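You operate a simulated robot arm through the tools that you are given. There is no shell and no other tool. Be economical: measure what you need, move in short steps, check, and stop when the job is done.

You are at the controls of a simulated robot arm. One attempt, no reset.

JOB
Wipe the green chipped tile, fill both chips and cap the filler again.
Fine: teal rubbing block before that chip is filled; green stub brush; both go back; the lid waits on the round green mat. Set down upright: rubbing block. A coat counts when it lies all over at full strength: go over it till it gets no stronger. What is to be rubbed or washed off counts as gone when no trace of it is left.

It is judged by the outcome, as a careful person would: the job done as asked, and still so three seconds after it is handed in. It fails if anything else is knocked over, pushed out of place, dropped, spilled or broken. A push-on lid holds only when it is set on centred and level and pressed home; a screw cap is set on level and turned clockwise until tight.

ROBOT AND FRAMES
A 6-joint arm with a two-finger parallel gripper, fixed in place. Base frame: the origin is at the foot of the arm, x ahead of it, y to its left, z up; the work surface is at about z = 880. Units: mm, degrees, N and s.
With the tool pointing down near the work surface it reaches from about 360 to 820 mm from the base axis. Its first joint turns from -166.0 to 166.0 degrees. Payload 3.91 kg.
Tool frame: the origin (TCP) lies between the finger pads and is the grasp point; the fingertips stand 30 mm ahead of it; z points along the fingers, y is the line along which they close. The gripper opens to 110 mm. The fingers are 20 mm wide and 10 mm thick; the gripper's body (48 by 112 mm) begins 55 mm behind the TCP.
Orientation is that of the tool frame in the base frame, as a unit quaternion [w, x, y, z]. With the fingers straight down and closing along the base's y, the tool's x points along the base's -x, its y along +y and its z along -z.

CONTROLS
- The arm moves only by the tool send_rows. Its argument "rows" is a list of rows, each an object of numbers (a shift or turn left out is 0, a gripper value left out holds the last): "tx", "ty", "tz": the shift along the base's x, y, z in mm; "rx", "ry", "rz": the turn, a rotation vector about the base's x, y, z in degrees; "jaw": the gripper command, from -1 (shut) to 1 (fully open), values between in proportion. In form: [{"tx": .., "ty": .., "tz": .., "rx": .., "ry": .., "rz": .., "jaw": ..}, ...]. A call has 1 to 10 rows; each row shifts and turns the commanded pose from where the row before left it. A row lasts 0.2 s, in which the tool goes at most 50 mm and 8.6 degrees; a call with a longer step from one row to the next is refused whole, and so is a gripper value outside its range. Where a pose cannot be reached the arm comes as near as it can. A force on the tool above 40 N (or 10 N above the force at the start of the call, whichever is more), or a blocked arm, ends the call early, and 0.2 s more pass. Each finger travels about 45 mm/s and halts on what it meets, pressing with about 36 N; the grip force reading is that of the motor and also rises with nothing between the fingers. The clock runs only during rows and for 0.2 s after the last one: add rows that do not move to give the fingers time. The reply holds the time, the measured pose of the TCP, the force on the tool along the base axes, the opening and the grip force, in the units named above and with some noise, with the torque about the TCP (base axes, N m) and any sound that the robot's microphone picked up.
- Cameras (640 x 400 px; columns grow to the right, rows downward): "scene" is fixed at [400.2, -651.8, 1648.1]; the picture's right is [1.00, 0.05, 0.00], its down [0.03, -0.54, -0.84] and it looks along [-0.04, 0.84, -0.54] (base axes); focal length 355 px, centre (320, 200). "wrist" rides on the gripper at [77, 7, -114] in the tool frame; the picture's right is [-0.09, 1.00, 0.00], its down [-0.80, -0.07, -0.59] and it looks along [-0.59, -0.05, 0.80] (tool axes); focal length 270 px, centre (320, 200). There is no depth. A picture from a camera that has moved, and an enlarged one, comes with that camera's place and axes in the base frame and with its lens.
- capture(camera): a new picture of that camera. No time passes.
- raise_lower(by): slides the trunk up (or, below 0, down) by that many mm; the arm rides with it, the base frame stays. It gives what a move gives, with no picture.
- zoom(camera, box): a new picture of the part [left, top, right, bottom] of that camera's present view, enlarged. No time passes.
- finish_job(): hands the job in; it is judged then, once.

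Work in short steps. Places have to be worked out from the pictures, the camera data and where the tool is seen: move nearer, look again, correct. Check each grasp and each placing, and mend what went wrong. You have 120 turns and 84 pictures in all, those below and enlarged ones among them. Open the gripper and draw the arm clear of the work before you hand the job in, unless the task says otherwise.

The tools are called after "Emit:" as a command line: name --argument value ..., lists and objects as JSON in quotes. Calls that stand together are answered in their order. send_rows: Moves the arm, as the interface text tells. Its arguments: {"type":"object","properties":{"rows":{"type":"array","items":{"type":"object","properties":{"tx":{"type":"number"},"ty":{"type":"number"},"tz":{"type":"number"},"rx":{"type":"number"},"ry":{"type":"number"},"rz":{"type":"number"},"jaw":{"type":"number"}}}}},"required":["rows"]} The other tools are called the same way: raise_lower (by) slides the trunk up or down; capture (camera) takes a picture; zoom (camera, box) takes an enlarged picture of a part of a camera's view; finish_job () hands the job in.

At the start:

```text
clock: 0.0
tool_pos: [69.0, 482.8, 1249.9]
tcp_rot: [-0.001, -0.001, 1.0, -0.001]
ft_force: [0.8, 0.7, 0.3]
ft_torque: [0.01, 0.0, -0.01]
width: 109.9
gripper_force: 0.2
trunk travel left (down, up): [-575.0, 35.0]
```

scene: 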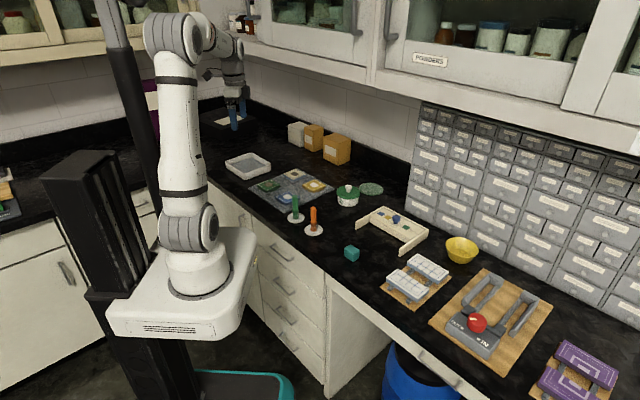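
wrist: 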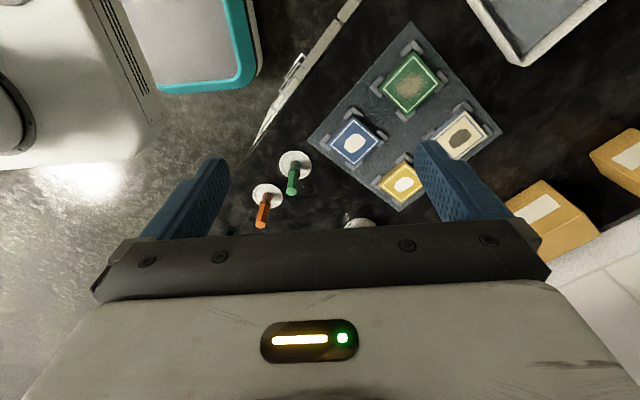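

I'll look closer at the work area before moving.

Emit:
zoom --camera "scene" --box '[220, 140, 400, 252]'

Emit:
zoom --camera "scene" --box '[330, 180, 490, 280]'

Emit:
zoom --camera "wrist" --box '[240, 10, 520, 230]'

```text
3.56 times, centred on (310, 196) of scene
camera zoom: at [400.2, -651.8, 1648.1], right [1.0, 0.05, 0.0], down [0.03, -0.54, -0.84], along [-0.04, 0.84, -0.54], focal length 1262 px, centre (356, 214)
```

zoom: 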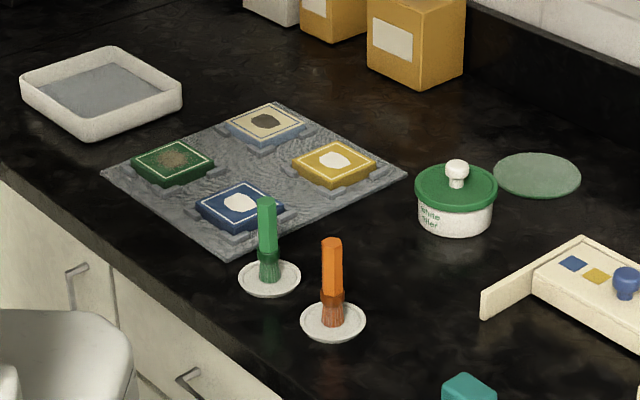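

```text
4.00 times, centred on (410, 230) of scene
camera zoom: at [400.2, -651.8, 1648.1], right [1.0, 0.05, 0.0], down [0.03, -0.54, -0.84], along [-0.04, 0.84, -0.54], focal length 1420 px, centre (-40, 80)
```

zoom: 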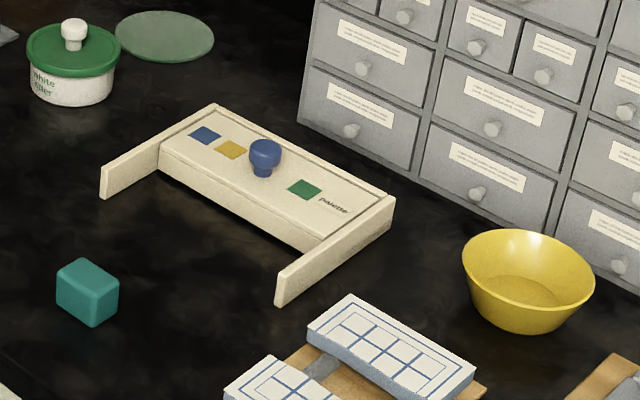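

```text
1.82 times, centred on (380, 120) of wrist
camera zoom: at [-8.8, 489.6, 1364.7], right [0.09, 1.0, 0.0], down [0.8, -0.07, 0.59], along [0.59, -0.05, -0.8], focal length 491 px, centre (211, 346)
```

zoom: 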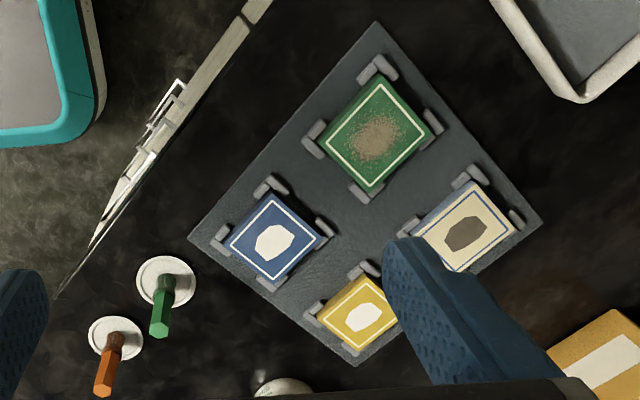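

Estimates: teal block ≈ (462,219), pot ≈ (455,537), mat ≈ (553,640), green brush ≈ (258,414), green tile ≈ (120,623), beige tile ≈ (220,727). I'll move above the teal block.

Emit:
send_rows --rows '[{"tx": 39, "ty": -26, "tz": -15}, {"tx": 39, "ty": -26, "tz": -15}, {"tx": 39, "ty": -26, "tz": -15}, {"tx": 39, "ty": -26, "tz": -15}, {"tx": 39, "ty": -26, "tz": -15}, {"tx": 39, "ty": -26, "tz": -15}, {"tx": 39, "ty": -26, "tz": -15}, {"tx": 39, "ty": -26, "tz": -15}, {"tx": 39, "ty": -26, "tz": -15}, {"tx": 30, "ty": -26, "tz": -15}]'

Emit:
capture --camera "wrist"

```text
clock: 2.2
tool_pos: [453.1, 222.7, 1100.0]
tcp_rot: [0.001, -0.001, 1.0, 0.0]
ft_force: [-0.3, -0.5, 0.4]
ft_torque: [-0.01, 0.04, 0.0]
width: 110.3
gripper_force: 0.1
trunk travel left (down, up): [-575.0, 35.0]
```

```text
78 pictures are left
camera wrist: at [374.7, 230.6, 1215.1], right [0.09, 1.0, 0.0], down [0.8, -0.07, 0.59], along [0.59, -0.05, -0.8], focal length 270 px, centre (320, 200)
```

wrist: 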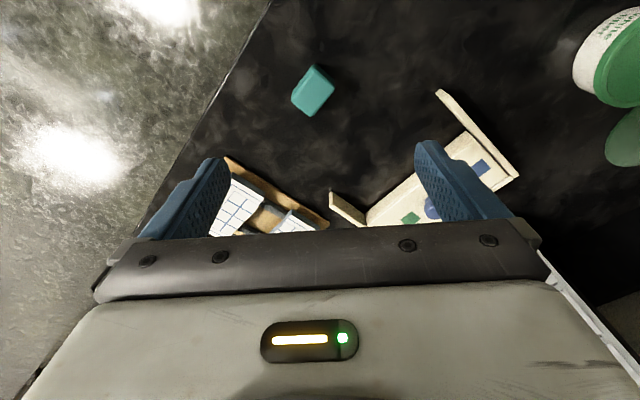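

Emit:
zoom --camera "wrist" --box '[268, 55, 358, 125]'

Emit:
zoom --camera "scene" --box '[322, 230, 382, 270]'

```text
5.71 times, centred on (313, 90) of wrist
camera zoom: at [374.7, 230.6, 1215.1], right [0.09, 1.0, 0.0], down [0.8, -0.07, 0.59], along [0.59, -0.05, -0.8], focal length 1544 px, centre (360, 829)
```

zoom: 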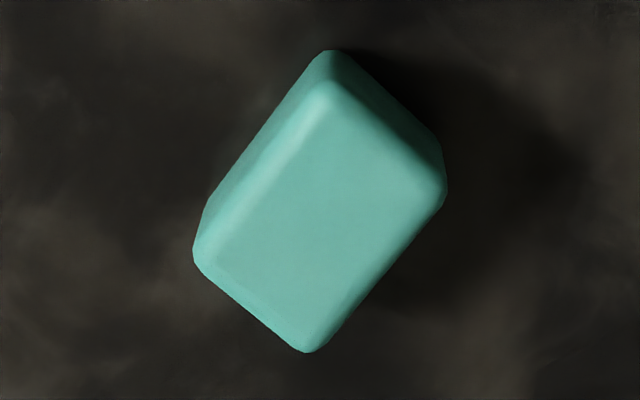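

```text
10.00 times, centred on (352, 250) of scene
camera zoom: at [400.2, -651.8, 1648.1], right [1.0, 0.05, 0.0], down [0.03, -0.54, -0.84], along [-0.04, 0.84, -0.54], focal length 3550 px, centre (0, -300)
```

zoom: 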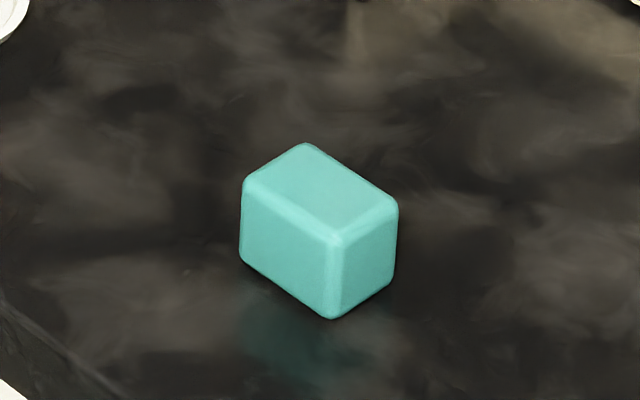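

Block centre ≈ (455.6, 215.8), 40×28 mm, about 28 high, long axis at −44°. I'll turn the jaws to close across the short side and descend part way.

Emit:
send_rows --rows '[{"tx": 2.5, "ty": -7, "tz": -20, "rz": -7.33, "jaw": 0.2}, {"tz": -20, "rz": -7.33}, {"tz": -20, "rz": -7.33}, {"tz": -20, "rz": -7.33}, {"tz": -20, "rz": -7.33}, {"tz": -10, "rz": -7.33}, {}]'

Emit:
capture --camera "wrist"

```text
clock: 3.8
tool_pos: [453.3, 215.2, 988.9]
tcp_rot: [0.0, 0.375, 0.927, 0.0]
ft_force: [0.2, 0.3, -0.2]
ft_torque: [0.01, 0.0, -0.01]
width: 65.9
gripper_force: 0.0
trunk travel left (down, up): [-575.0, 35.0]
```

```text
75 pictures are left
camera wrist: at [401.2, 274.0, 1104.2], right [0.75, 0.66, 0.0], down [0.53, -0.61, 0.59], along [0.39, -0.45, -0.8], focal length 270 px, centre (320, 200)
```

wrist: 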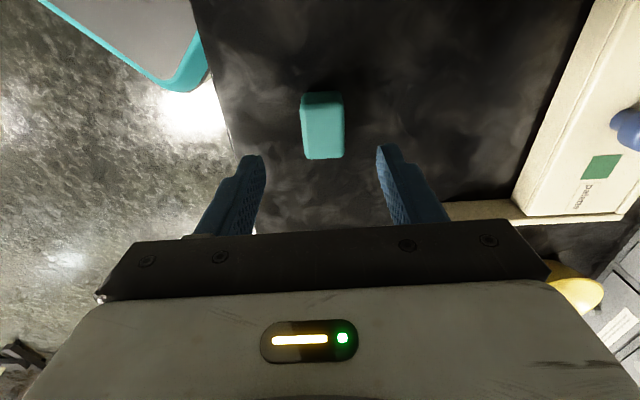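

The block is where predicted, centred between the fingers. I'll descend to TCP z≈922 and close.

Emit:
send_rows --rows '[{"tx": 1, "tz": -22}, {"tz": -22}, {"tz": -22}, {}, {"jaw": -1}, {}, {}, {}]'

Emit:
capture --camera "wrist"

```text
clock: 5.6
tool_pos: [453.2, 215.6, 923.7]
tcp_rot: [0.0, 0.373, 0.928, 0.0]
ft_force: [-0.2, -0.4, 0.2]
ft_torque: [-0.04, -0.01, -0.03]
width: 30.7
gripper_force: 36.2
trunk travel left (down, up): [-575.0, 35.0]
```

```text
74 pictures are left
camera wrist: at [401.7, 273.9, 1038.1], right [0.75, 0.66, 0.0], down [0.53, -0.61, 0.59], along [0.39, -0.45, -0.8], focal length 270 px, centre (320, 200)
```

wrist: 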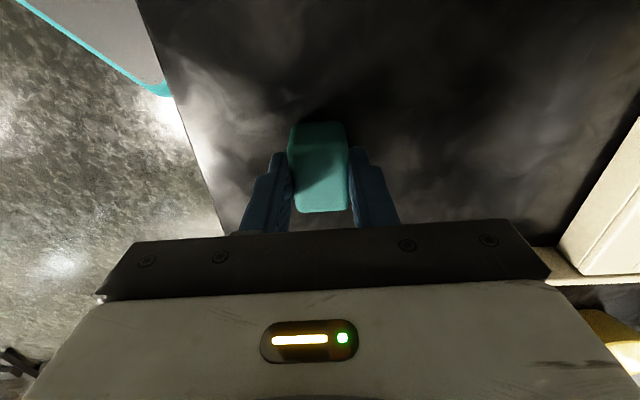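

Gripped (30.7 mm). Lift straight up and travel over to the green tile at safe height.

Emit:
send_rows --rows '[{"tz": 45}, {"tz": 45}, {"tz": 45}, {"tx": -28, "ty": 34}, {"tx": -28, "ty": 34}, {"tx": -28, "ty": 34}, {"tx": -28, "ty": 34}, {"tx": -28, "ty": 34}, {"tx": -28, "ty": 34}, {"tx": -28, "ty": 34}]'

Emit:
send_rows --rows '[{"tx": -28, "ty": 34}, {"tx": -28, "ty": 34}, {"tx": -28, "ty": 34}, {"tx": -28, "ty": 34}, {}]'

Emit:
capture --camera "wrist"

```text
clock: 7.8
tool_pos: [256.8, 454.5, 1057.9]
tcp_rot: [0.001, 0.373, 0.928, -0.001]
ft_force: [0.5, -0.2, 0.3]
ft_torque: [0.0, -0.01, 0.01]
width: 0.0
gripper_force: 35.9
trunk travel left (down, up): [-575.0, 35.0]
```

```text
clock: 9.0
tool_pos: [143.3, 588.9, 1060.1]
tcp_rot: [0.001, 0.374, 0.928, 0.0]
ft_force: [0.5, -0.4, 0.2]
ft_torque: [-0.02, 0.0, 0.0]
width: 0.2
gripper_force: 36.1
trunk travel left (down, up): [-575.0, 35.0]
```

```text
73 pictures are left
camera wrist: at [91.7, 647.2, 1174.1], right [0.75, 0.66, 0.0], down [0.53, -0.61, 0.59], along [0.39, -0.45, -0.8], focal length 270 px, centre (320, 200)
```

wrist: 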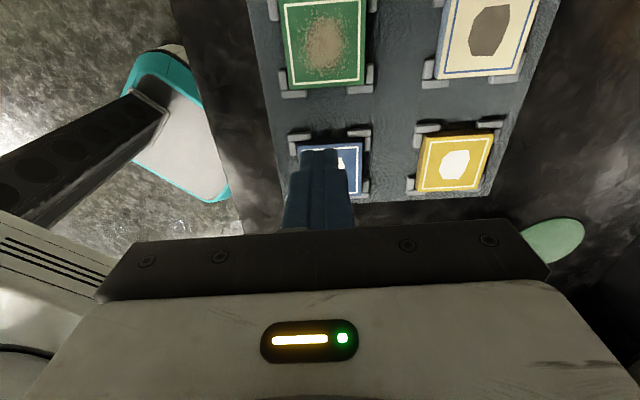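

The jaws closed to zero, so the block slipped out. I'll find where it is.

Emit:
zoom --camera "scene" --box '[220, 140, 420, 265]'

Emit:
capture --camera "scene"

```text
3.20 times, centred on (320, 202) of scene
camera zoom: at [400.2, -651.8, 1648.1], right [1.0, 0.05, 0.0], down [0.03, -0.54, -0.84], along [-0.04, 0.84, -0.54], focal length 1136 px, centre (320, 192)
```

zoom: 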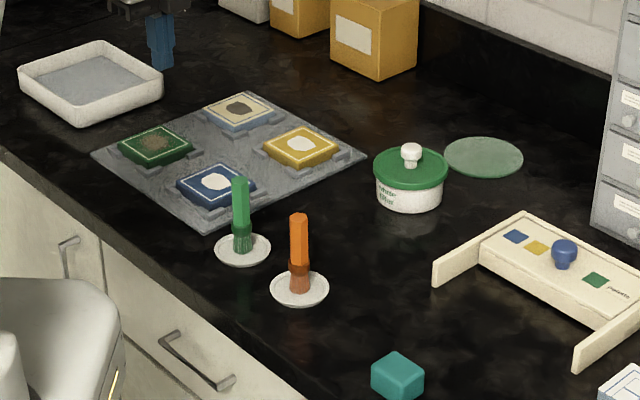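

```text
71 pictures are left
```

scene: 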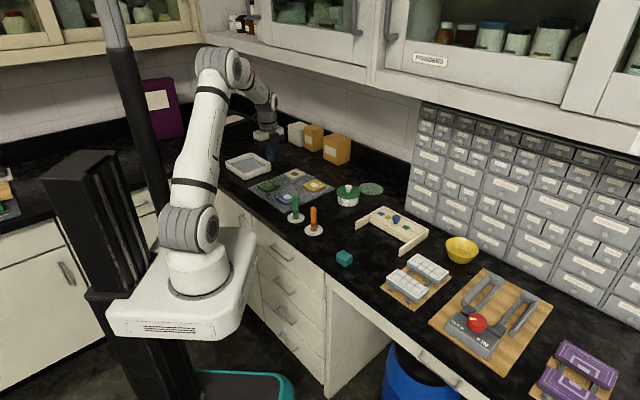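

The block slipped off early in the lift, and is still on the counter, upright, moved a bit to ≈ (430,188). I'll go back and look from above.

Emit:
send_rows --rows '[{"tx": 26.5, "ty": -36.3}, {"tx": 26.5, "ty": -36.3}, {"tx": 26.5, "ty": -36.3}, {"tx": 26.5, "ty": -36.3}, {"tx": 26.5, "ty": -36.3}, {"tx": 26.5, "ty": -36.3}, {"tx": 26.5, "ty": -36.3}, {"tx": 26.5, "ty": -36.3}, {"tx": 26.5, "ty": -36.3}, {"tx": 26.5, "ty": -36.3}]'

Emit:
send_rows --rows '[{"tx": 26.5, "ty": -36.3, "jaw": 0.2}, {}, {}, {"tz": -20}, {"tz": -20}, {"tz": -20}, {}]'

Emit:
capture --camera "wrist"

Emit:
zoom --camera "scene" --box '[322, 230, 382, 270]'

```text
clock: 11.2
tool_pos: [411.6, 225.5, 1054.5]
tcp_rot: [0.0, 0.373, 0.928, 0.0]
ft_force: [1.4, 0.2, 1.5]
ft_torque: [-0.01, 0.0, 0.0]
width: 0.1
gripper_force: 35.7
trunk travel left (down, up): [-575.0, 35.0]
```

```text
clock: 12.8
tool_pos: [438.4, 189.6, 998.9]
tcp_rot: [0.0, 0.373, 0.928, 0.0]
ft_force: [-0.2, 0.3, 0.4]
ft_torque: [0.01, 0.0, 0.02]
width: 66.1
gripper_force: 0.0
trunk travel left (down, up): [-575.0, 35.0]
```

```text
70 pictures are left
camera wrist: at [387.0, 249.0, 1113.3], right [0.75, 0.66, 0.0], down [0.53, -0.61, 0.59], along [0.39, -0.45, -0.8], focal length 270 px, centre (320, 200)
```

wrist: 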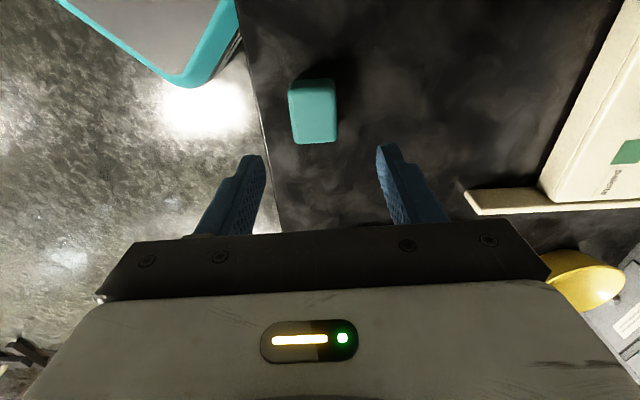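

```text
10.00 times, centred on (352, 250) of scene
camera zoom: at [400.2, -651.8, 1648.1], right [1.0, 0.05, 0.0], down [0.03, -0.54, -0.84], along [-0.04, 0.84, -0.54], focal length 3550 px, centre (0, -300)
```

zoom: 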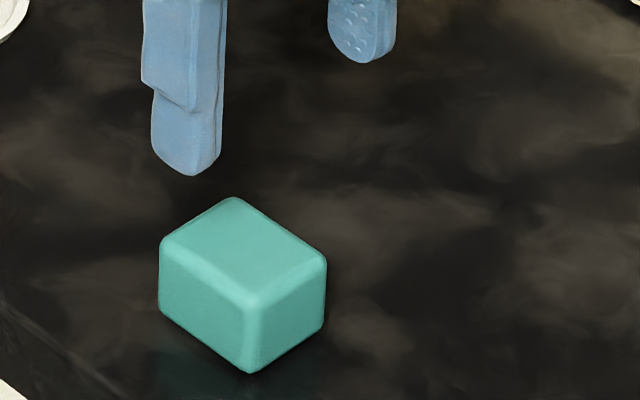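

Emit:
zoom --camera "wrist" --box '[268, 65, 358, 155]'

```text
4.44 times, centred on (313, 110) of wrist
camera zoom: at [387.0, 249.0, 1113.3], right [0.75, 0.66, 0.0], down [0.53, -0.61, 0.59], along [0.39, -0.45, -0.8], focal length 1201 px, centre (351, 600)
```

zoom: 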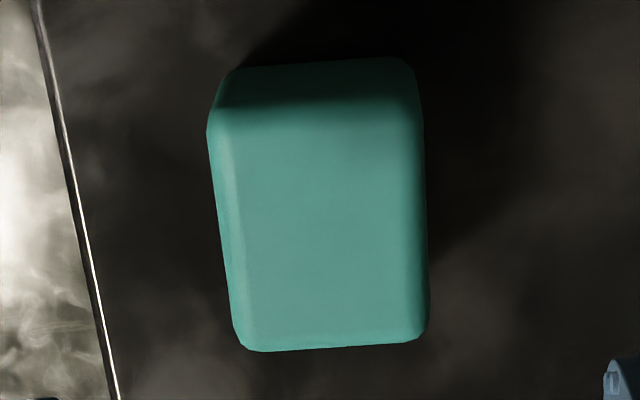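

The block's grip width before was 30.7; its top is now about 36 wide and it moved ~34 mm along one horizontal axis, so it has rolled a quarter turn about its long axis. I'll right it by gripping its ends with the tool tilted one way and setting it down tilted the other way. First step: yaw the tool 90° and tilt.

Emit:
send_rows --rows '[{"tz": 3, "rz": 8.2, "jaw": 0.35}, {"tz": 3, "rz": 8.2}, {"tz": 3, "rz": 8.2}, {"rz": 8.2}, {"rz": 8.2}, {"rz": 8.2}, {"rz": 8.2}, {"rz": 8.2}, {"rz": 8.2}, {"rz": 8.2}]'

Emit:
send_rows --rows '[{"rz": 8}, {"tx": -3, "ty": -1.5, "rx": 5.4, "ry": -5.17}, {"tx": -3, "ty": -1.5, "rx": 5.4, "ry": -5.17}, {"tx": -3, "ty": -1.5, "rx": 5.4, "ry": -5.17}, {"tx": -3, "ty": -1.5, "rx": 5.4, "ry": -5.17}, {"tx": -3, "ty": -1.5, "rx": 5.4, "ry": -5.17}, {"tx": -3, "ty": -1.5, "rx": 5.4, "ry": -5.17}, {}]'

Emit:
capture --camera "wrist"

```text
clock: 15.0
tool_pos: [437.8, 191.1, 1008.1]
tcp_rot: [0.0, -0.328, 0.945, 0.0]
ft_force: [-0.6, 0.0, -0.7]
ft_torque: [-0.02, 0.0, -0.03]
width: 74.2
gripper_force: 0.1
trunk travel left (down, up): [-575.0, 35.0]
```

```text
clock: 16.8
tool_pos: [423.0, 188.0, 1006.5]
tcp_rot: [0.3, -0.375, 0.864, 0.147]
ft_force: [-0.5, 0.1, 0.2]
ft_torque: [0.01, 0.0, 0.0]
width: 74.3
gripper_force: 0.1
out of reach, approached as far as the arm can: row 5, 7
trunk travel left (down, up): [-575.0, 35.0]
```

```text
67 pictures are left
camera wrist: at [328.9, 95.3, 1048.2], right [-0.69, 0.72, 0.08], down [0.24, 0.12, 0.96], along [0.69, 0.68, -0.25], focal length 270 px, centre (320, 200)
```

wrist: 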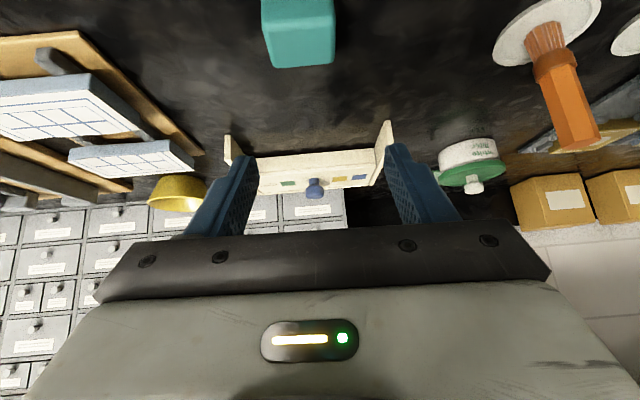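

The tilt reached about 39°, which will do. I'll descend in two steps and check that the pose stays reachable.

Emit:
send_rows --rows '[{"tz": -20}, {"tz": -20}, {}]'

Emit:
zoom --camera "scene" --box '[302, 200, 392, 260]'

```text
clock: 17.6
tool_pos: [423.6, 189.1, 966.9]
tcp_rot: [0.3, -0.375, 0.865, 0.146]
ft_force: [-0.4, 0.9, 0.2]
ft_torque: [-0.02, 0.02, -0.03]
width: 74.5
gripper_force: 0.1
trunk travel left (down, up): [-575.0, 35.0]
```

```text
6.67 times, centred on (347, 230) of scene
camera zoom: at [400.2, -651.8, 1648.1], right [1.0, 0.05, 0.0], down [0.03, -0.54, -0.84], along [-0.04, 0.84, -0.54], focal length 2367 px, centre (140, 0)
```

zoom: 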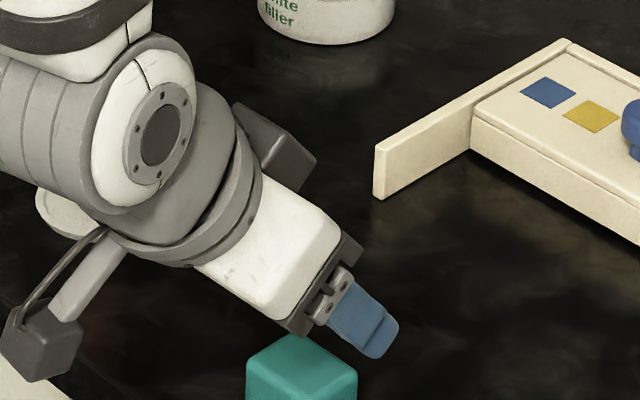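

Next I'll pull back slightly and lower to the grip height.

Emit:
send_rows --rows '[{"tx": -3, "ty": -8, "tz": -15}, {"tz": -18}, {}]'

```text
clock: 18.4
tool_pos: [431.3, 183.5, 951.5]
tcp_rot: [0.297, -0.373, 0.866, 0.149]
ft_force: [-0.2, 0.8, -0.2]
ft_torque: [-0.02, 0.01, -0.04]
width: 74.1
gripper_force: 0.0
out of reach, approached as far as the arm can: row 1, 2
trunk travel left (down, up): [-575.0, 35.0]
```

39° is out of reach at the lower height. I'll use a 25° tilt now and about 65° at set-down. First, back up and reduce the tilt.

Emit:
send_rows --rows '[{"tz": 25}, {"tz": 25, "rx": -3.4, "ry": 3.2}, {"rx": -3.4, "ry": 3.2}, {"rx": -3.4, "ry": 3.2}, {}]'

```text
clock: 19.6
tool_pos: [433.2, 182.8, 999.4]
tcp_rot: [0.193, -0.386, 0.896, 0.1]
ft_force: [0.9, 0.5, 0.6]
ft_torque: [-0.02, 0.02, 0.02]
width: 74.4
gripper_force: 0.0
trunk travel left (down, up): [-575.0, 35.0]
```

Emit:
send_rows --rows '[{"tx": -9.5, "ty": 2.6, "tz": -10}, {"tz": -25}, {"tz": -20}, {}]'

Emit:
capture --camera "wrist"

```text
clock: 20.6
tool_pos: [422.0, 185.5, 944.6]
tcp_rot: [0.193, -0.386, 0.896, 0.099]
ft_force: [-0.1, -0.1, -0.6]
ft_torque: [-0.01, -0.03, 0.03]
width: 74.3
gripper_force: 0.1
trunk travel left (down, up): [-575.0, 35.0]
```

```text
65 pictures are left
camera wrist: at [337.5, 102.6, 1015.9], right [-0.67, 0.74, 0.07], down [0.39, 0.28, 0.88], along [0.63, 0.61, -0.48], focal length 270 px, centre (320, 200)
```

wrist: 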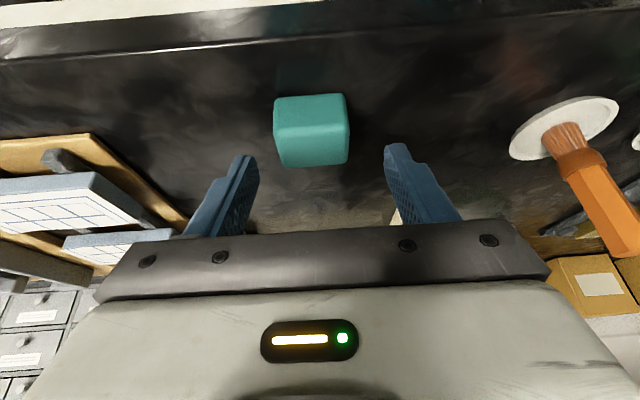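

Block is between the fingers as predicted. Descend the last 28 mm and close.

Emit:
send_rows --rows '[{"tz": -14}, {"tx": 1, "tz": -14}, {}, {"jaw": -1}, {}, {}, {}]'

Emit:
zoom --camera "scene" --box '[302, 215, 392, 275]'

```text
clock: 22.2
tool_pos: [422.7, 185.3, 916.7]
tcp_rot: [0.193, -0.386, 0.896, 0.1]
ft_force: [-0.2, -0.6, 0.9]
ft_torque: [-0.03, 0.0, -0.02]
width: 43.3
gripper_force: 35.8
trunk travel left (down, up): [-575.0, 35.0]
```

```text
6.67 times, centred on (347, 245) of scene
camera zoom: at [400.2, -651.8, 1648.1], right [1.0, 0.05, 0.0], down [0.03, -0.54, -0.84], along [-0.04, 0.84, -0.54], focal length 2367 px, centre (140, -100)
```

zoom: 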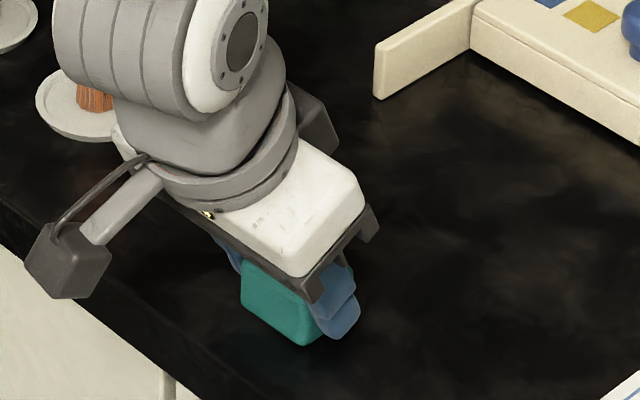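

Gripped at 43.3 mm across the ends. I'll lift slowly and check it is held.

Emit:
send_rows --rows '[{"tz": 3}, {"tz": 5}, {"tz": 8}, {"tz": 10}, {"tz": 12}, {"tz": 12}, {}]'

Emit:
zoom --camera "scene" --box '[302, 215, 392, 275]'

```text
clock: 23.8
tool_pos: [423.9, 184.8, 966.2]
tcp_rot: [0.193, -0.386, 0.897, 0.099]
ft_force: [0.3, -1.0, -1.3]
ft_torque: [0.05, 0.01, -0.02]
width: 43.3
gripper_force: 36.1
trunk travel left (down, up): [-575.0, 35.0]
```

```text
6.67 times, centred on (347, 245) of scene
camera zoom: at [400.2, -651.8, 1648.1], right [1.0, 0.05, 0.0], down [0.03, -0.54, -0.84], along [-0.04, 0.84, -0.54], focal length 2367 px, centre (140, -100)
```

zoom: 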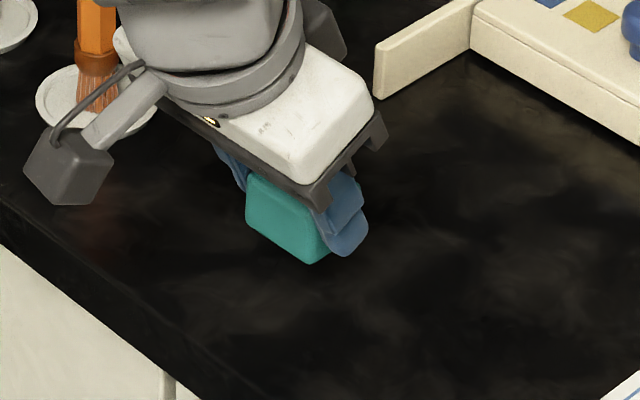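

Held securely. At 65° the tool body would come near the palette, so I'll set the block down on its side a bit farther out, where a 45° grip is reachable, then flip it 45°→45°.

Emit:
send_rows --rows '[{"tx": 20, "ty": 22}, {"tx": 20, "ty": 22}, {"tx": 19, "ty": 21}, {"tz": -25}, {"tz": -20}, {"tz": -4}, {}]'

```text
clock: 25.4
tool_pos: [483.9, 249.9, 916.5]
tcp_rot: [0.193, -0.386, 0.896, 0.1]
ft_force: [0.6, -0.4, -0.8]
ft_torque: [-0.03, -0.03, 0.03]
width: 43.2
gripper_force: 36.0
trunk travel left (down, up): [-575.0, 35.0]
```

Emit:
send_rows --rows '[{"jaw": -0.2}, {"jaw": 0.3}, {}, {}, {"tx": -12, "ty": -12.8, "tz": 14}, {"tx": -12, "ty": -12.8, "tz": 14}, {"tx": -12, "ty": -12.8, "tz": 14}, {"rx": 4.8, "ry": -4.6}, {"rx": 4.8, "ry": -4.6}, {"rx": 4.8, "ry": -4.6}]'

Emit:
capture --camera "wrist"

```text
clock: 27.6
tool_pos: [452.7, 211.3, 964.7]
tcp_rot: [0.344, -0.367, 0.848, 0.167]
ft_force: [-0.2, 0.1, -0.4]
ft_torque: [0.0, -0.01, -0.01]
width: 71.5
gripper_force: 0.0
out of reach, approached as far as the arm can: row 10
trunk travel left (down, up): [-575.0, 35.0]
```

```text
62 pictures are left
camera wrist: at [355.8, 117.2, 992.3], right [-0.69, 0.72, 0.09], down [0.17, 0.04, 0.98], along [0.7, 0.7, -0.15], focal length 270 px, centre (320, 200)
```

wrist: 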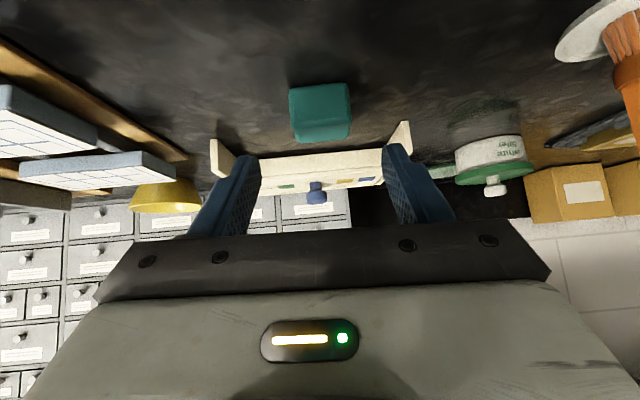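

45° reached and block located at (491.8, 257.3). Advance along the tool axis and grip.

Emit:
send_rows --rows '[{"tx": 9.3, "ty": 11, "tz": -17.5}, {"tx": 9.3, "ty": 11, "tz": -17.5}, {"tx": 9.4, "ty": 11.1, "tz": -17.5}, {}, {"jaw": -1}, {}, {}, {}]'

Emit:
send_rows --rows '[{"tz": 3}, {"tz": 5}, {"tz": 8}, {"tz": 12}, {"tz": 16}, {"tz": 20}, {"tz": 20}, {}]'

Emit:
zoom --camera "scene" --box '[302, 195, 407, 265]'

```text
clock: 29.4
tool_pos: [490.1, 248.8, 925.1]
tcp_rot: [0.341, -0.367, 0.849, 0.168]
ft_force: [0.5, -0.1, 0.1]
ft_torque: [-0.02, -0.02, 0.01]
width: 43.0
gripper_force: 35.9
out of reach, approached as far as the arm can: row 1, 2, 3
trunk travel left (down, up): [-575.0, 35.0]
```

```text
clock: 31.2
tool_pos: [492.3, 247.8, 1009.0]
tcp_rot: [0.345, -0.368, 0.848, 0.164]
ft_force: [0.1, 0.9, -1.0]
ft_torque: [0.01, -0.02, -0.01]
width: 43.1
gripper_force: 36.2
trunk travel left (down, up): [-575.0, 35.0]
```

```text
5.71 times, centred on (354, 230) of scene
camera zoom: at [400.2, -651.8, 1648.1], right [1.0, 0.05, 0.0], down [0.03, -0.54, -0.84], along [-0.04, 0.84, -0.54], focal length 2029 px, centre (123, 29)
```

zoom: 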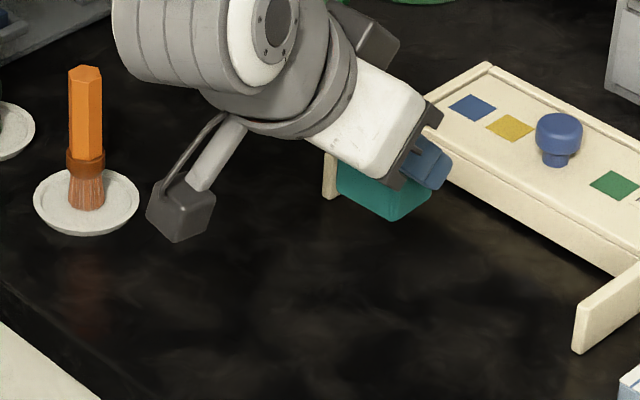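

Held (43.1 mm). Now rotate +90° about the block's long axis at height.

Emit:
send_rows --rows '[{"tz": 5, "rx": -6.03, "ry": 5.52, "rz": 0.2}, {"tz": 5, "rx": -6.03, "ry": 5.52, "rz": 0.2}, {"tz": 5, "rx": -6.03, "ry": 5.52, "rz": 0.2}, {"rx": -6.03, "ry": 5.52, "rz": 0.2}, {"rx": -6.03, "ry": 5.52, "rz": 0.2}, {"rx": -6.03, "ry": 5.52, "rz": 0.2}, {"rx": -6.03, "ry": 5.52, "rz": 0.2}, {"rx": -6.03, "ry": 5.52, "rz": 0.2}, {"rx": -6.03, "ry": 5.52, "rz": 0.2}, {"rx": -6.03, "ry": 5.52, "rz": 0.2}]'

Emit:
send_rows --rows '[{"rx": -6.03, "ry": 5.52, "rz": 0.2}, {}]'

Emit:
zoom --camera "scene" --box '[302, 195, 407, 265]'

```text
clock: 33.4
tool_pos: [492.1, 247.4, 1024.7]
tcp_rot: [-0.294, -0.387, 0.866, -0.117]
ft_force: [-0.3, 0.5, -0.7]
ft_torque: [0.02, -0.01, -0.02]
width: 42.8
gripper_force: 35.7
trunk travel left (down, up): [-575.0, 35.0]
```

```text
clock: 34.0
tool_pos: [491.1, 247.7, 1024.8]
tcp_rot: [-0.354, -0.377, 0.844, -0.144]
ft_force: [0.8, 0.3, -1.1]
ft_torque: [-0.01, -0.06, 0.01]
width: 42.9
gripper_force: 35.8
trunk travel left (down, up): [-575.0, 35.0]
```

```text
5.71 times, centred on (354, 230) of scene
camera zoom: at [400.2, -651.8, 1648.1], right [1.0, 0.05, 0.0], down [0.03, -0.54, -0.84], along [-0.04, 0.84, -0.54], focal length 2029 px, centre (123, 29)
```

zoom: 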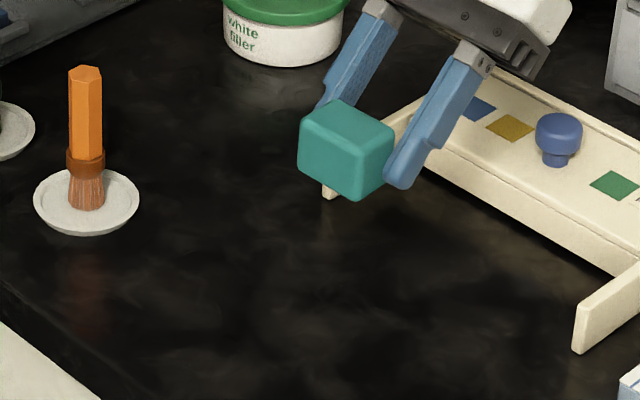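

The block is upright in the grip now. Lower it to its original place, the last few mm slowly.

Emit:
send_rows --rows '[{"tx": -11.5, "ty": -13.5, "tz": -10}, {"tz": -30}, {"tz": -30}, {"tz": -25}, {"tz": -10}, {"tz": -3}, {"tz": -3}, {}]'

Emit:
zoom --camera "scene" --box '[302, 205, 407, 275]'

```text
clock: 35.8
tool_pos: [480.5, 233.4, 913.6]
tcp_rot: [-0.355, -0.377, 0.843, -0.144]
ft_force: [-0.9, -1.0, -0.7]
ft_torque: [0.0, -0.01, 0.0]
width: 43.0
gripper_force: 36.2
trunk travel left (down, up): [-575.0, 35.0]
```

```text
5.71 times, centred on (354, 240) of scene
camera zoom: at [400.2, -651.8, 1648.1], right [1.0, 0.05, 0.0], down [0.03, -0.54, -0.84], along [-0.04, 0.84, -0.54], focal length 2029 px, centre (123, -29)
```

zoom: 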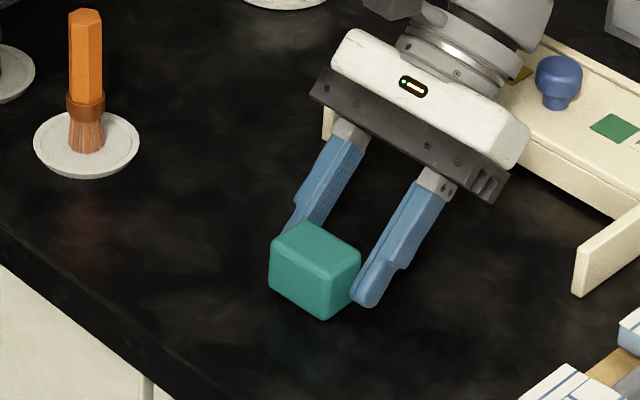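

Emit:
send_rows --rows '[{"tz": -2}, {"tz": -2}, {"tz": -1.5}, {}]'

```text
clock: 36.8
tool_pos: [479.7, 233.6, 908.3]
tcp_rot: [-0.354, -0.377, 0.844, -0.144]
ft_force: [0.0, -0.6, 8.3]
ft_torque: [-0.26, -0.08, 0.0]
width: 43.0
gripper_force: 36.3
trunk travel left (down, up): [-575.0, 35.0]
```

Contact at 8 N. Open gently and retreat along the tool axis, then turn the tool back to vertical.

Emit:
send_rows --rows '[{"tz": 0.5, "jaw": -0.2}, {}, {"jaw": 0.3}, {}, {"tx": 10, "ty": 10.5, "tz": 14.5}, {"tx": 14, "ty": 14.5, "tz": 20}, {"tx": 5, "ty": 5, "tz": 30}, {"tz": 40}, {}]'

Emit:
zoom --camera "scene" --box '[322, 230, 382, 270]'

```text
clock: 38.8
tool_pos: [510.8, 264.4, 1011.0]
tcp_rot: [-0.355, -0.377, 0.843, -0.144]
ft_force: [-0.3, -0.1, 0.5]
ft_torque: [0.04, 0.02, -0.02]
width: 71.6
gripper_force: 0.0
trunk travel left (down, up): [-575.0, 35.0]
```

```text
10.00 times, centred on (352, 250) of scene
camera zoom: at [400.2, -651.8, 1648.1], right [1.0, 0.05, 0.0], down [0.03, -0.54, -0.84], along [-0.04, 0.84, -0.54], focal length 3550 px, centre (0, -300)
```

zoom: 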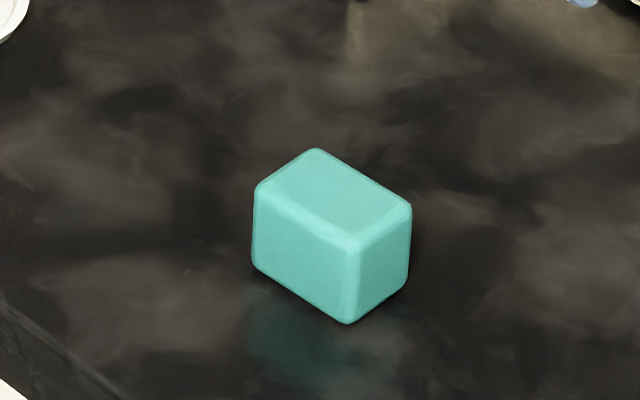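

The block is upright again, about 4 mm in +x from its old spot. Return the tool to vertical above it, keeping the jaws along its long axis.

Emit:
send_rows --rows '[{"tx": -8.5, "ty": -8.3, "tz": 5, "rx": 5.53, "ry": -5.06, "rz": -0.18}, {"tx": -8.5, "ty": -8.3, "tz": 5, "rx": 5.53, "ry": -5.06, "rz": -0.18}, {"tx": -8.5, "ty": -8.3, "tz": 0, "rx": 5.53, "ry": -5.06, "rz": -0.18}, {"tx": -8.5, "ty": -8.3, "tz": -5, "rx": 5.53, "ry": -5.06, "rz": -0.18}, {"tx": -8.5, "ty": -8.3, "tz": -10, "rx": 5.53, "ry": -5.06, "rz": -0.18}, {"tx": -8.5, "ty": -8.3, "tz": -10, "rx": 5.53, "ry": -5.06, "rz": -0.18}, {}]'

Emit:
capture --camera "wrist"

```text
clock: 40.4
tool_pos: [460.1, 213.4, 997.2]
tcp_rot: [-0.004, -0.404, 0.915, 0.011]
ft_force: [-0.4, -0.4, 0.1]
ft_torque: [0.0, 0.0, 0.02]
width: 71.4
gripper_force: 0.1
trunk travel left (down, up): [-575.0, 35.0]
```

```text
57 pictures are left
camera wrist: at [403.1, 160.5, 1112.5], right [-0.68, 0.74, 0.02], down [0.6, 0.53, 0.59], along [0.42, 0.42, -0.8], focal length 270 px, centre (320, 200)
```

wrist: 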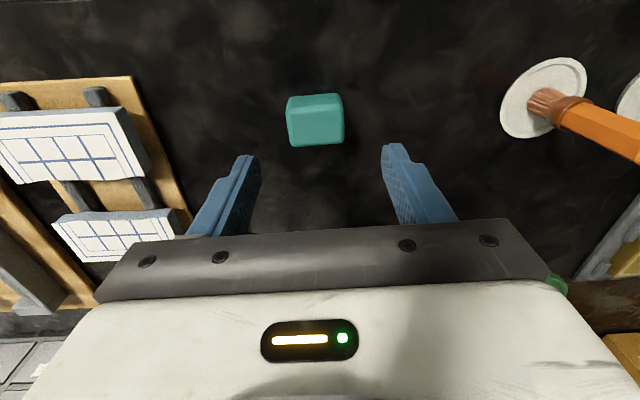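

Block centre ≈ (456.5, 214.5). Straighten the small residual tilt, descend to z≈918 and grip the ends.

Emit:
send_rows --rows '[{"tx": -3.5, "ty": 1, "tz": -20, "rx": -0.97, "ry": -0.92}, {"tz": -25}, {"tz": -22}, {"tz": -12}, {}, {"jaw": -1}, {}, {}, {}]'

Emit:
send_rows --rows '[{"tz": 2}, {"tz": 4}, {"tz": 6}, {"tz": 10}, {"tz": 14}, {"tz": 20}, {"tz": 25}, {"tz": 30}, {}]'

Emit:
capture --camera "wrist"

```text
clock: 42.4
tool_pos: [455.4, 214.8, 918.9]
tcp_rot: [-0.001, -0.404, 0.915, 0.0]
ft_force: [-0.8, -0.7, -0.2]
ft_torque: [0.01, 0.01, 0.01]
width: 43.1
gripper_force: 36.1
trunk travel left (down, up): [-575.0, 35.0]
```

```text
clock: 44.4
tool_pos: [455.9, 215.5, 1028.7]
tcp_rot: [-0.001, -0.404, 0.915, 0.0]
ft_force: [0.0, -0.2, -0.7]
ft_torque: [-0.03, -0.01, 0.01]
width: 43.3
gripper_force: 36.5
trunk travel left (down, up): [-575.0, 35.0]
```

```text
56 pictures are left
camera wrist: at [397.0, 163.7, 1144.2], right [-0.68, 0.74, 0.0], down [0.59, 0.54, 0.59], along [0.44, 0.4, -0.81], focal length 270 px, centre (320, 200)
```

wrist: 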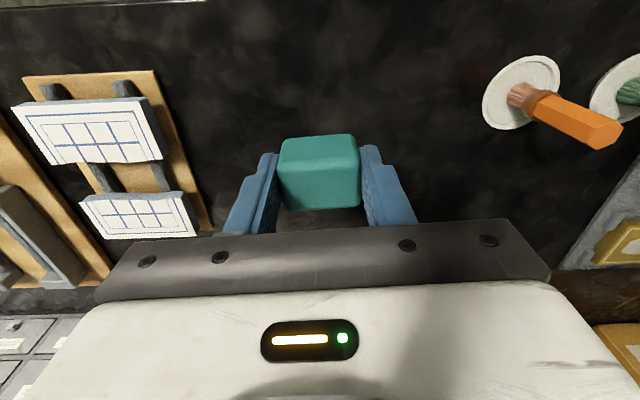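

Held firmly. Travel to the green tile at safe height.

Emit:
send_rows --rows '[{"tz": 15}, {"tx": -13, "ty": 16, "tz": 15}, {"tx": -26, "ty": 31.5}, {"tx": -26, "ty": 31.5}, {"tx": -26, "ty": 31.5}, {"tx": -26, "ty": 31.5}, {"tx": -26, "ty": 31.5}, {"tx": -26, "ty": 31.5}, {"tx": -26, "ty": 31.5}, {"tx": -26, "ty": 31.5}]'

Emit:
send_rows --rows '[{"tx": -26, "ty": 31.5}, {"tx": -26, "ty": 31.5}, {"tx": -26, "ty": 31.5}, {"tx": -26, "ty": 31.5}, {"tx": -15, "ty": 15}, {}]'

Emit:
capture --camera "wrist"

Emit:
zoom --camera "scene" --box '[220, 140, 340, 215]'

```text
clock: 46.6
tool_pos: [234.9, 484.2, 1059.2]
tcp_rot: [-0.001, -0.403, 0.915, 0.0]
ft_force: [0.7, 0.2, -0.7]
ft_torque: [-0.03, 0.0, -0.01]
width: 42.9
gripper_force: 36.2
trunk travel left (down, up): [-575.0, 35.0]
```

```text
clock: 48.0
tool_pos: [115.7, 624.0, 1061.0]
tcp_rot: [-0.001, -0.404, 0.915, -0.001]
ft_force: [-0.3, -0.9, -0.6]
ft_torque: [-0.01, 0.03, 0.01]
width: 43.4
gripper_force: 35.7
trunk travel left (down, up): [-575.0, 35.0]
```

```text
55 pictures are left
camera wrist: at [57.6, 572.6, 1175.3], right [-0.68, 0.74, 0.0], down [0.59, 0.54, 0.59], along [0.44, 0.4, -0.81], focal length 270 px, centre (320, 200)
```

wrist: 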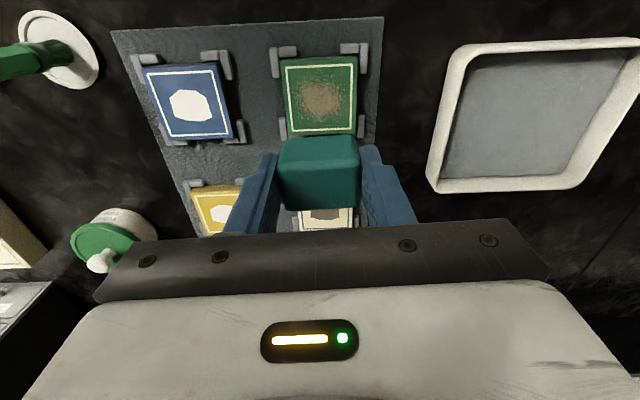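

```text
5.33 times, centred on (280, 178) of scene
camera zoom: at [400.2, -651.8, 1648.1], right [1.0, 0.05, 0.0], down [0.03, -0.54, -0.84], along [-0.04, 0.84, -0.54], focal length 1893 px, centre (533, 320)
```

zoom: 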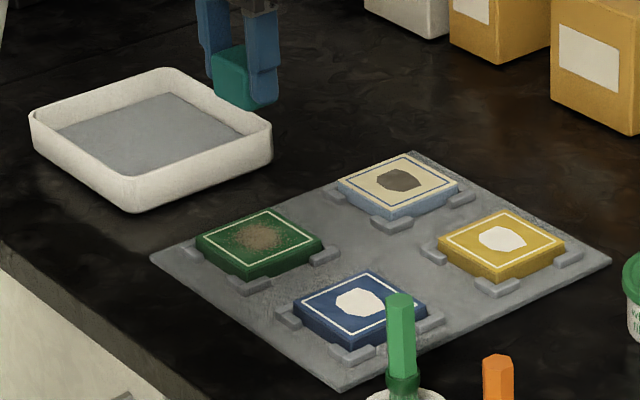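

Emit:
zoom --camera "wrist" --box '[260, 35, 380, 145]'

```text
3.64 times, centred on (320, 90) of wrist
camera zoom: at [57.6, 572.6, 1175.3], right [-0.68, 0.74, 0.0], down [0.59, 0.54, 0.59], along [0.44, 0.4, -0.81], focal length 983 px, centre (320, 600)
```

zoom: 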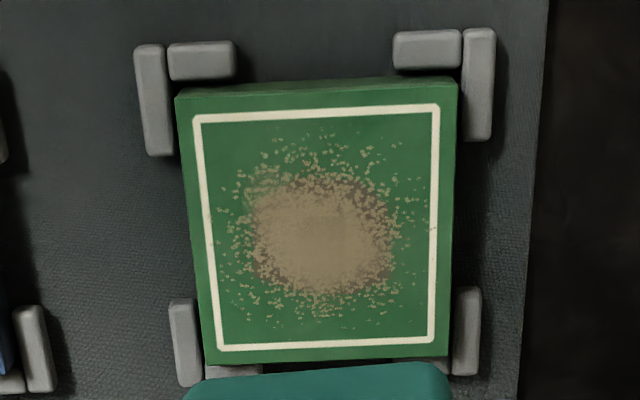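

Tile top centre ≈ (116.5, 626.5), sides at 45°, dust within about 28 mm radius. Descend until the block touches the tile.

Emit:
send_rows --rows '[{"tx": 1, "ty": 2, "tz": -30}, {"tz": -30}, {"tz": -30}, {"tz": -18}, {"tz": -3}, {"tz": -3}, {"tz": -2}, {}]'

```text
clock: 49.8
tool_pos: [114.8, 624.9, 943.9]
tcp_rot: [-0.001, -0.404, 0.915, 0.0]
ft_force: [0.0, 0.3, 0.2]
ft_torque: [0.0, 0.01, 0.04]
width: 43.4
gripper_force: 36.7
trunk travel left (down, up): [-575.0, 35.0]
```

Emit:
send_rows --rows '[{"tz": -1.5}, {"tz": -1.5}, {"tz": -1}, {"tz": -1}, {}]'

```text
clock: 51.0
tool_pos: [116.2, 626.5, 939.9]
tcp_rot: [-0.001, -0.404, 0.915, 0.0]
ft_force: [-1.1, 1.2, 6.3]
ft_torque: [-0.03, 0.02, 0.0]
width: 43.2
gripper_force: 36.8
trunk travel left (down, up): [-575.0, 35.0]
```

Contact at 6 N; tile top ≈ 901. Begin rubbing strokes across the tile.

Emit:
send_rows --rows '[{"tx": 6.4, "ty": 6.4}, {"tx": 6.4, "ty": 6.4}, {"tx": -6.4, "ty": -6.4}, {"tx": -6.4, "ty": -6.4}, {"tx": -6.4, "ty": -6.4}, {"tx": -6.4, "ty": -6.4}, {"tx": 4.6, "ty": -4.6}, {"tx": 4.6, "ty": -4.6}, {"tx": 6.4, "ty": 6.4}, {"tx": 6.4, "ty": 6.4}]'

Emit:
send_rows --rows '[{"tx": 6.4, "ty": 6.4}, {"tx": 6.4, "ty": 6.4}, {"tx": -9.2, "ty": 9.2}, {"tx": -9.2, "ty": 9.2}, {"tx": -6.4, "ty": -6.4}, {"tx": -6.4, "ty": -6.4}, {"tx": -6.4, "ty": -6.4}, {"tx": -6.4, "ty": -6.4}, {"tx": 9.2, "ty": -9.2}, {}]'

Emit:
zoom --camera "scene" --box '[230, 160, 310, 210]'

```text
clock: 53.2
tool_pos: [122.6, 612.0, 940.3]
tcp_rot: [0.0, -0.404, 0.915, -0.001]
ft_force: [-10.5, -13.2, 22.5]
ft_torque: [-0.4, 0.47, 0.02]
width: 43.2
gripper_force: 35.7
trunk travel left (down, up): [-575.0, 35.0]
```

```text
clock: 55.4
tool_pos: [101.4, 612.9, 940.1]
tcp_rot: [-0.001, -0.404, 0.915, 0.0]
ft_force: [-12.1, 8.0, 22.1]
ft_torque: [0.25, 0.39, 0.02]
width: 43.4
gripper_force: 36.1
trunk travel left (down, up): [-575.0, 35.0]
```

```text
8.00 times, centred on (270, 185) of scene
camera zoom: at [400.2, -651.8, 1648.1], right [1.0, 0.05, 0.0], down [0.03, -0.54, -0.84], along [-0.04, 0.84, -0.54], focal length 2840 px, centre (720, 320)
```

zoom: 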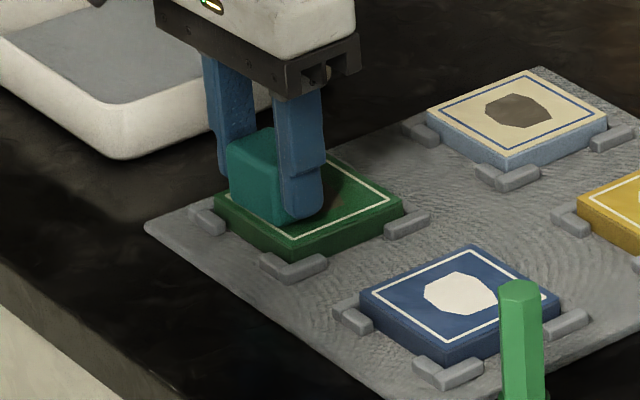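

Dust is coming off. Second pass with strokes in the other direction.

Emit:
send_rows --rows '[{"tx": 9.2, "ty": -9.2, "tz": 0.5}, {"tx": -9.2, "ty": 9.2}, {"tx": -9.2, "ty": 9.2}, {"tx": 8.5, "ty": 8.5}, {"tx": 9.2, "ty": -9.2}, {"tx": 9.2, "ty": -9.2}, {"tx": 8.5, "ty": 8.5}, {"tx": -9.2, "ty": 9.2}, {"tx": -9.2, "ty": 9.2}, {"tx": 8.5, "ty": 8.5}]'

Emit:
send_rows --rows '[{"tx": 9.2, "ty": -9.2}, {"tx": 9.2, "ty": -9.2}, {"tx": -6.4, "ty": -6.4}, {"tx": -6.4, "ty": -6.4}, {"tx": -9.2, "ty": 9.2}, {"tz": 5}, {"tz": 20}, {"tx": -30, "ty": -30, "tz": 20}, {"tx": -15, "ty": -15, "tz": 40}, {"tz": 40}]'

Emit:
capture --camera "wrist"

Emit:
zoom --camera "scene" --box '[230, 160, 310, 210]'

```text
clock: 57.6
tool_pos: [115.4, 648.7, 939.4]
tcp_rot: [-0.001, -0.403, 0.915, 0.0]
ft_force: [-7.0, -3.2, 8.9]
ft_torque: [-0.14, 0.21, -0.02]
width: 43.3
gripper_force: 35.9
trunk travel left (down, up): [-575.0, 35.0]
```

```text
clock: 59.8
tool_pos: [71.2, 579.7, 1064.5]
tcp_rot: [0.0, -0.403, 0.915, -0.001]
ft_force: [-0.6, -0.5, -1.1]
ft_torque: [0.02, -0.02, -0.01]
width: 43.6
gripper_force: 35.7
trunk travel left (down, up): [-575.0, 35.0]
```

```text
51 pictures are left
camera wrist: at [13.4, 527.9, 1178.7], right [-0.68, 0.74, 0.0], down [0.59, 0.54, 0.59], along [0.44, 0.4, -0.8], focal length 270 px, centre (320, 200)
```

wrist: 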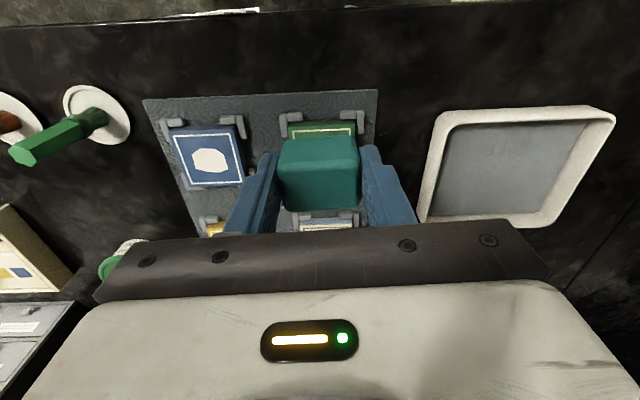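

```text
8.00 times, centred on (270, 185) of scene
camera zoom: at [400.2, -651.8, 1648.1], right [1.0, 0.05, 0.0], down [0.03, -0.54, -0.84], along [-0.04, 0.84, -0.54], focal length 2840 px, centre (720, 320)
```

zoom: 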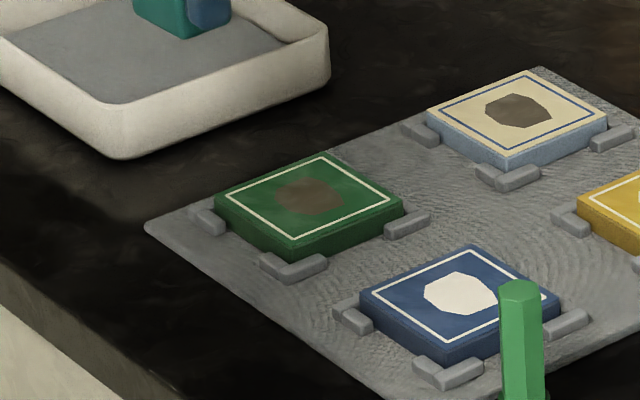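

Let me get the wrist camera over the tile for a close inspection.

Emit:
send_rows --rows '[{"tx": 25, "ty": 25}, {"tx": 20, "ty": 20}, {}]'

Emit:
zoom --camera "wrist" --box '[260, 35, 380, 145]'

```text
clock: 60.6
tool_pos: [115.5, 624.8, 1063.1]
tcp_rot: [0.0, -0.404, 0.915, 0.0]
ft_force: [-0.2, 0.0, -0.4]
ft_torque: [-0.01, -0.01, 0.01]
width: 43.3
gripper_force: 35.9
trunk travel left (down, up): [-575.0, 35.0]
```

```text
3.64 times, centred on (320, 90) of wrist
camera zoom: at [57.5, 573.2, 1178.3], right [-0.68, 0.74, 0.0], down [0.59, 0.54, 0.59], along [0.44, 0.4, -0.8], focal length 983 px, centre (320, 600)
```

zoom: 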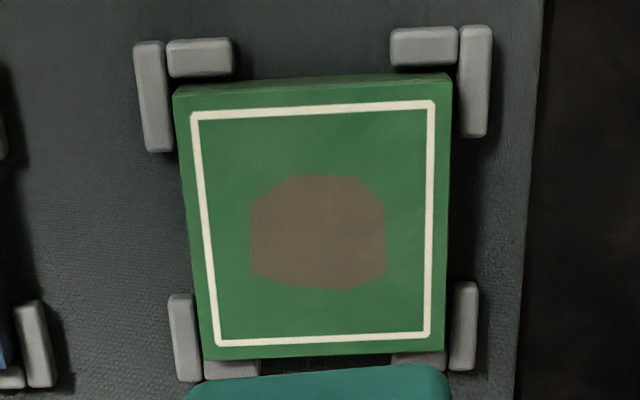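

The bulk is off, but there may be a faint haze left; another full rubbing round for certainty.

Emit:
send_rows --rows '[{"tx": 1, "ty": 1.5, "tz": -40}, {"tz": -40}, {"tz": -34}, {"tz": -6}, {"tz": -3}, {"tz": -1}, {}]'

```text
clock: 62.2
tool_pos: [116.4, 627.1, 939.6]
tcp_rot: [-0.001, -0.404, 0.915, 0.0]
ft_force: [0.2, 0.8, 1.0]
ft_torque: [-0.01, -0.03, 0.01]
width: 42.9
gripper_force: 36.4
trunk travel left (down, up): [-575.0, 35.0]
```

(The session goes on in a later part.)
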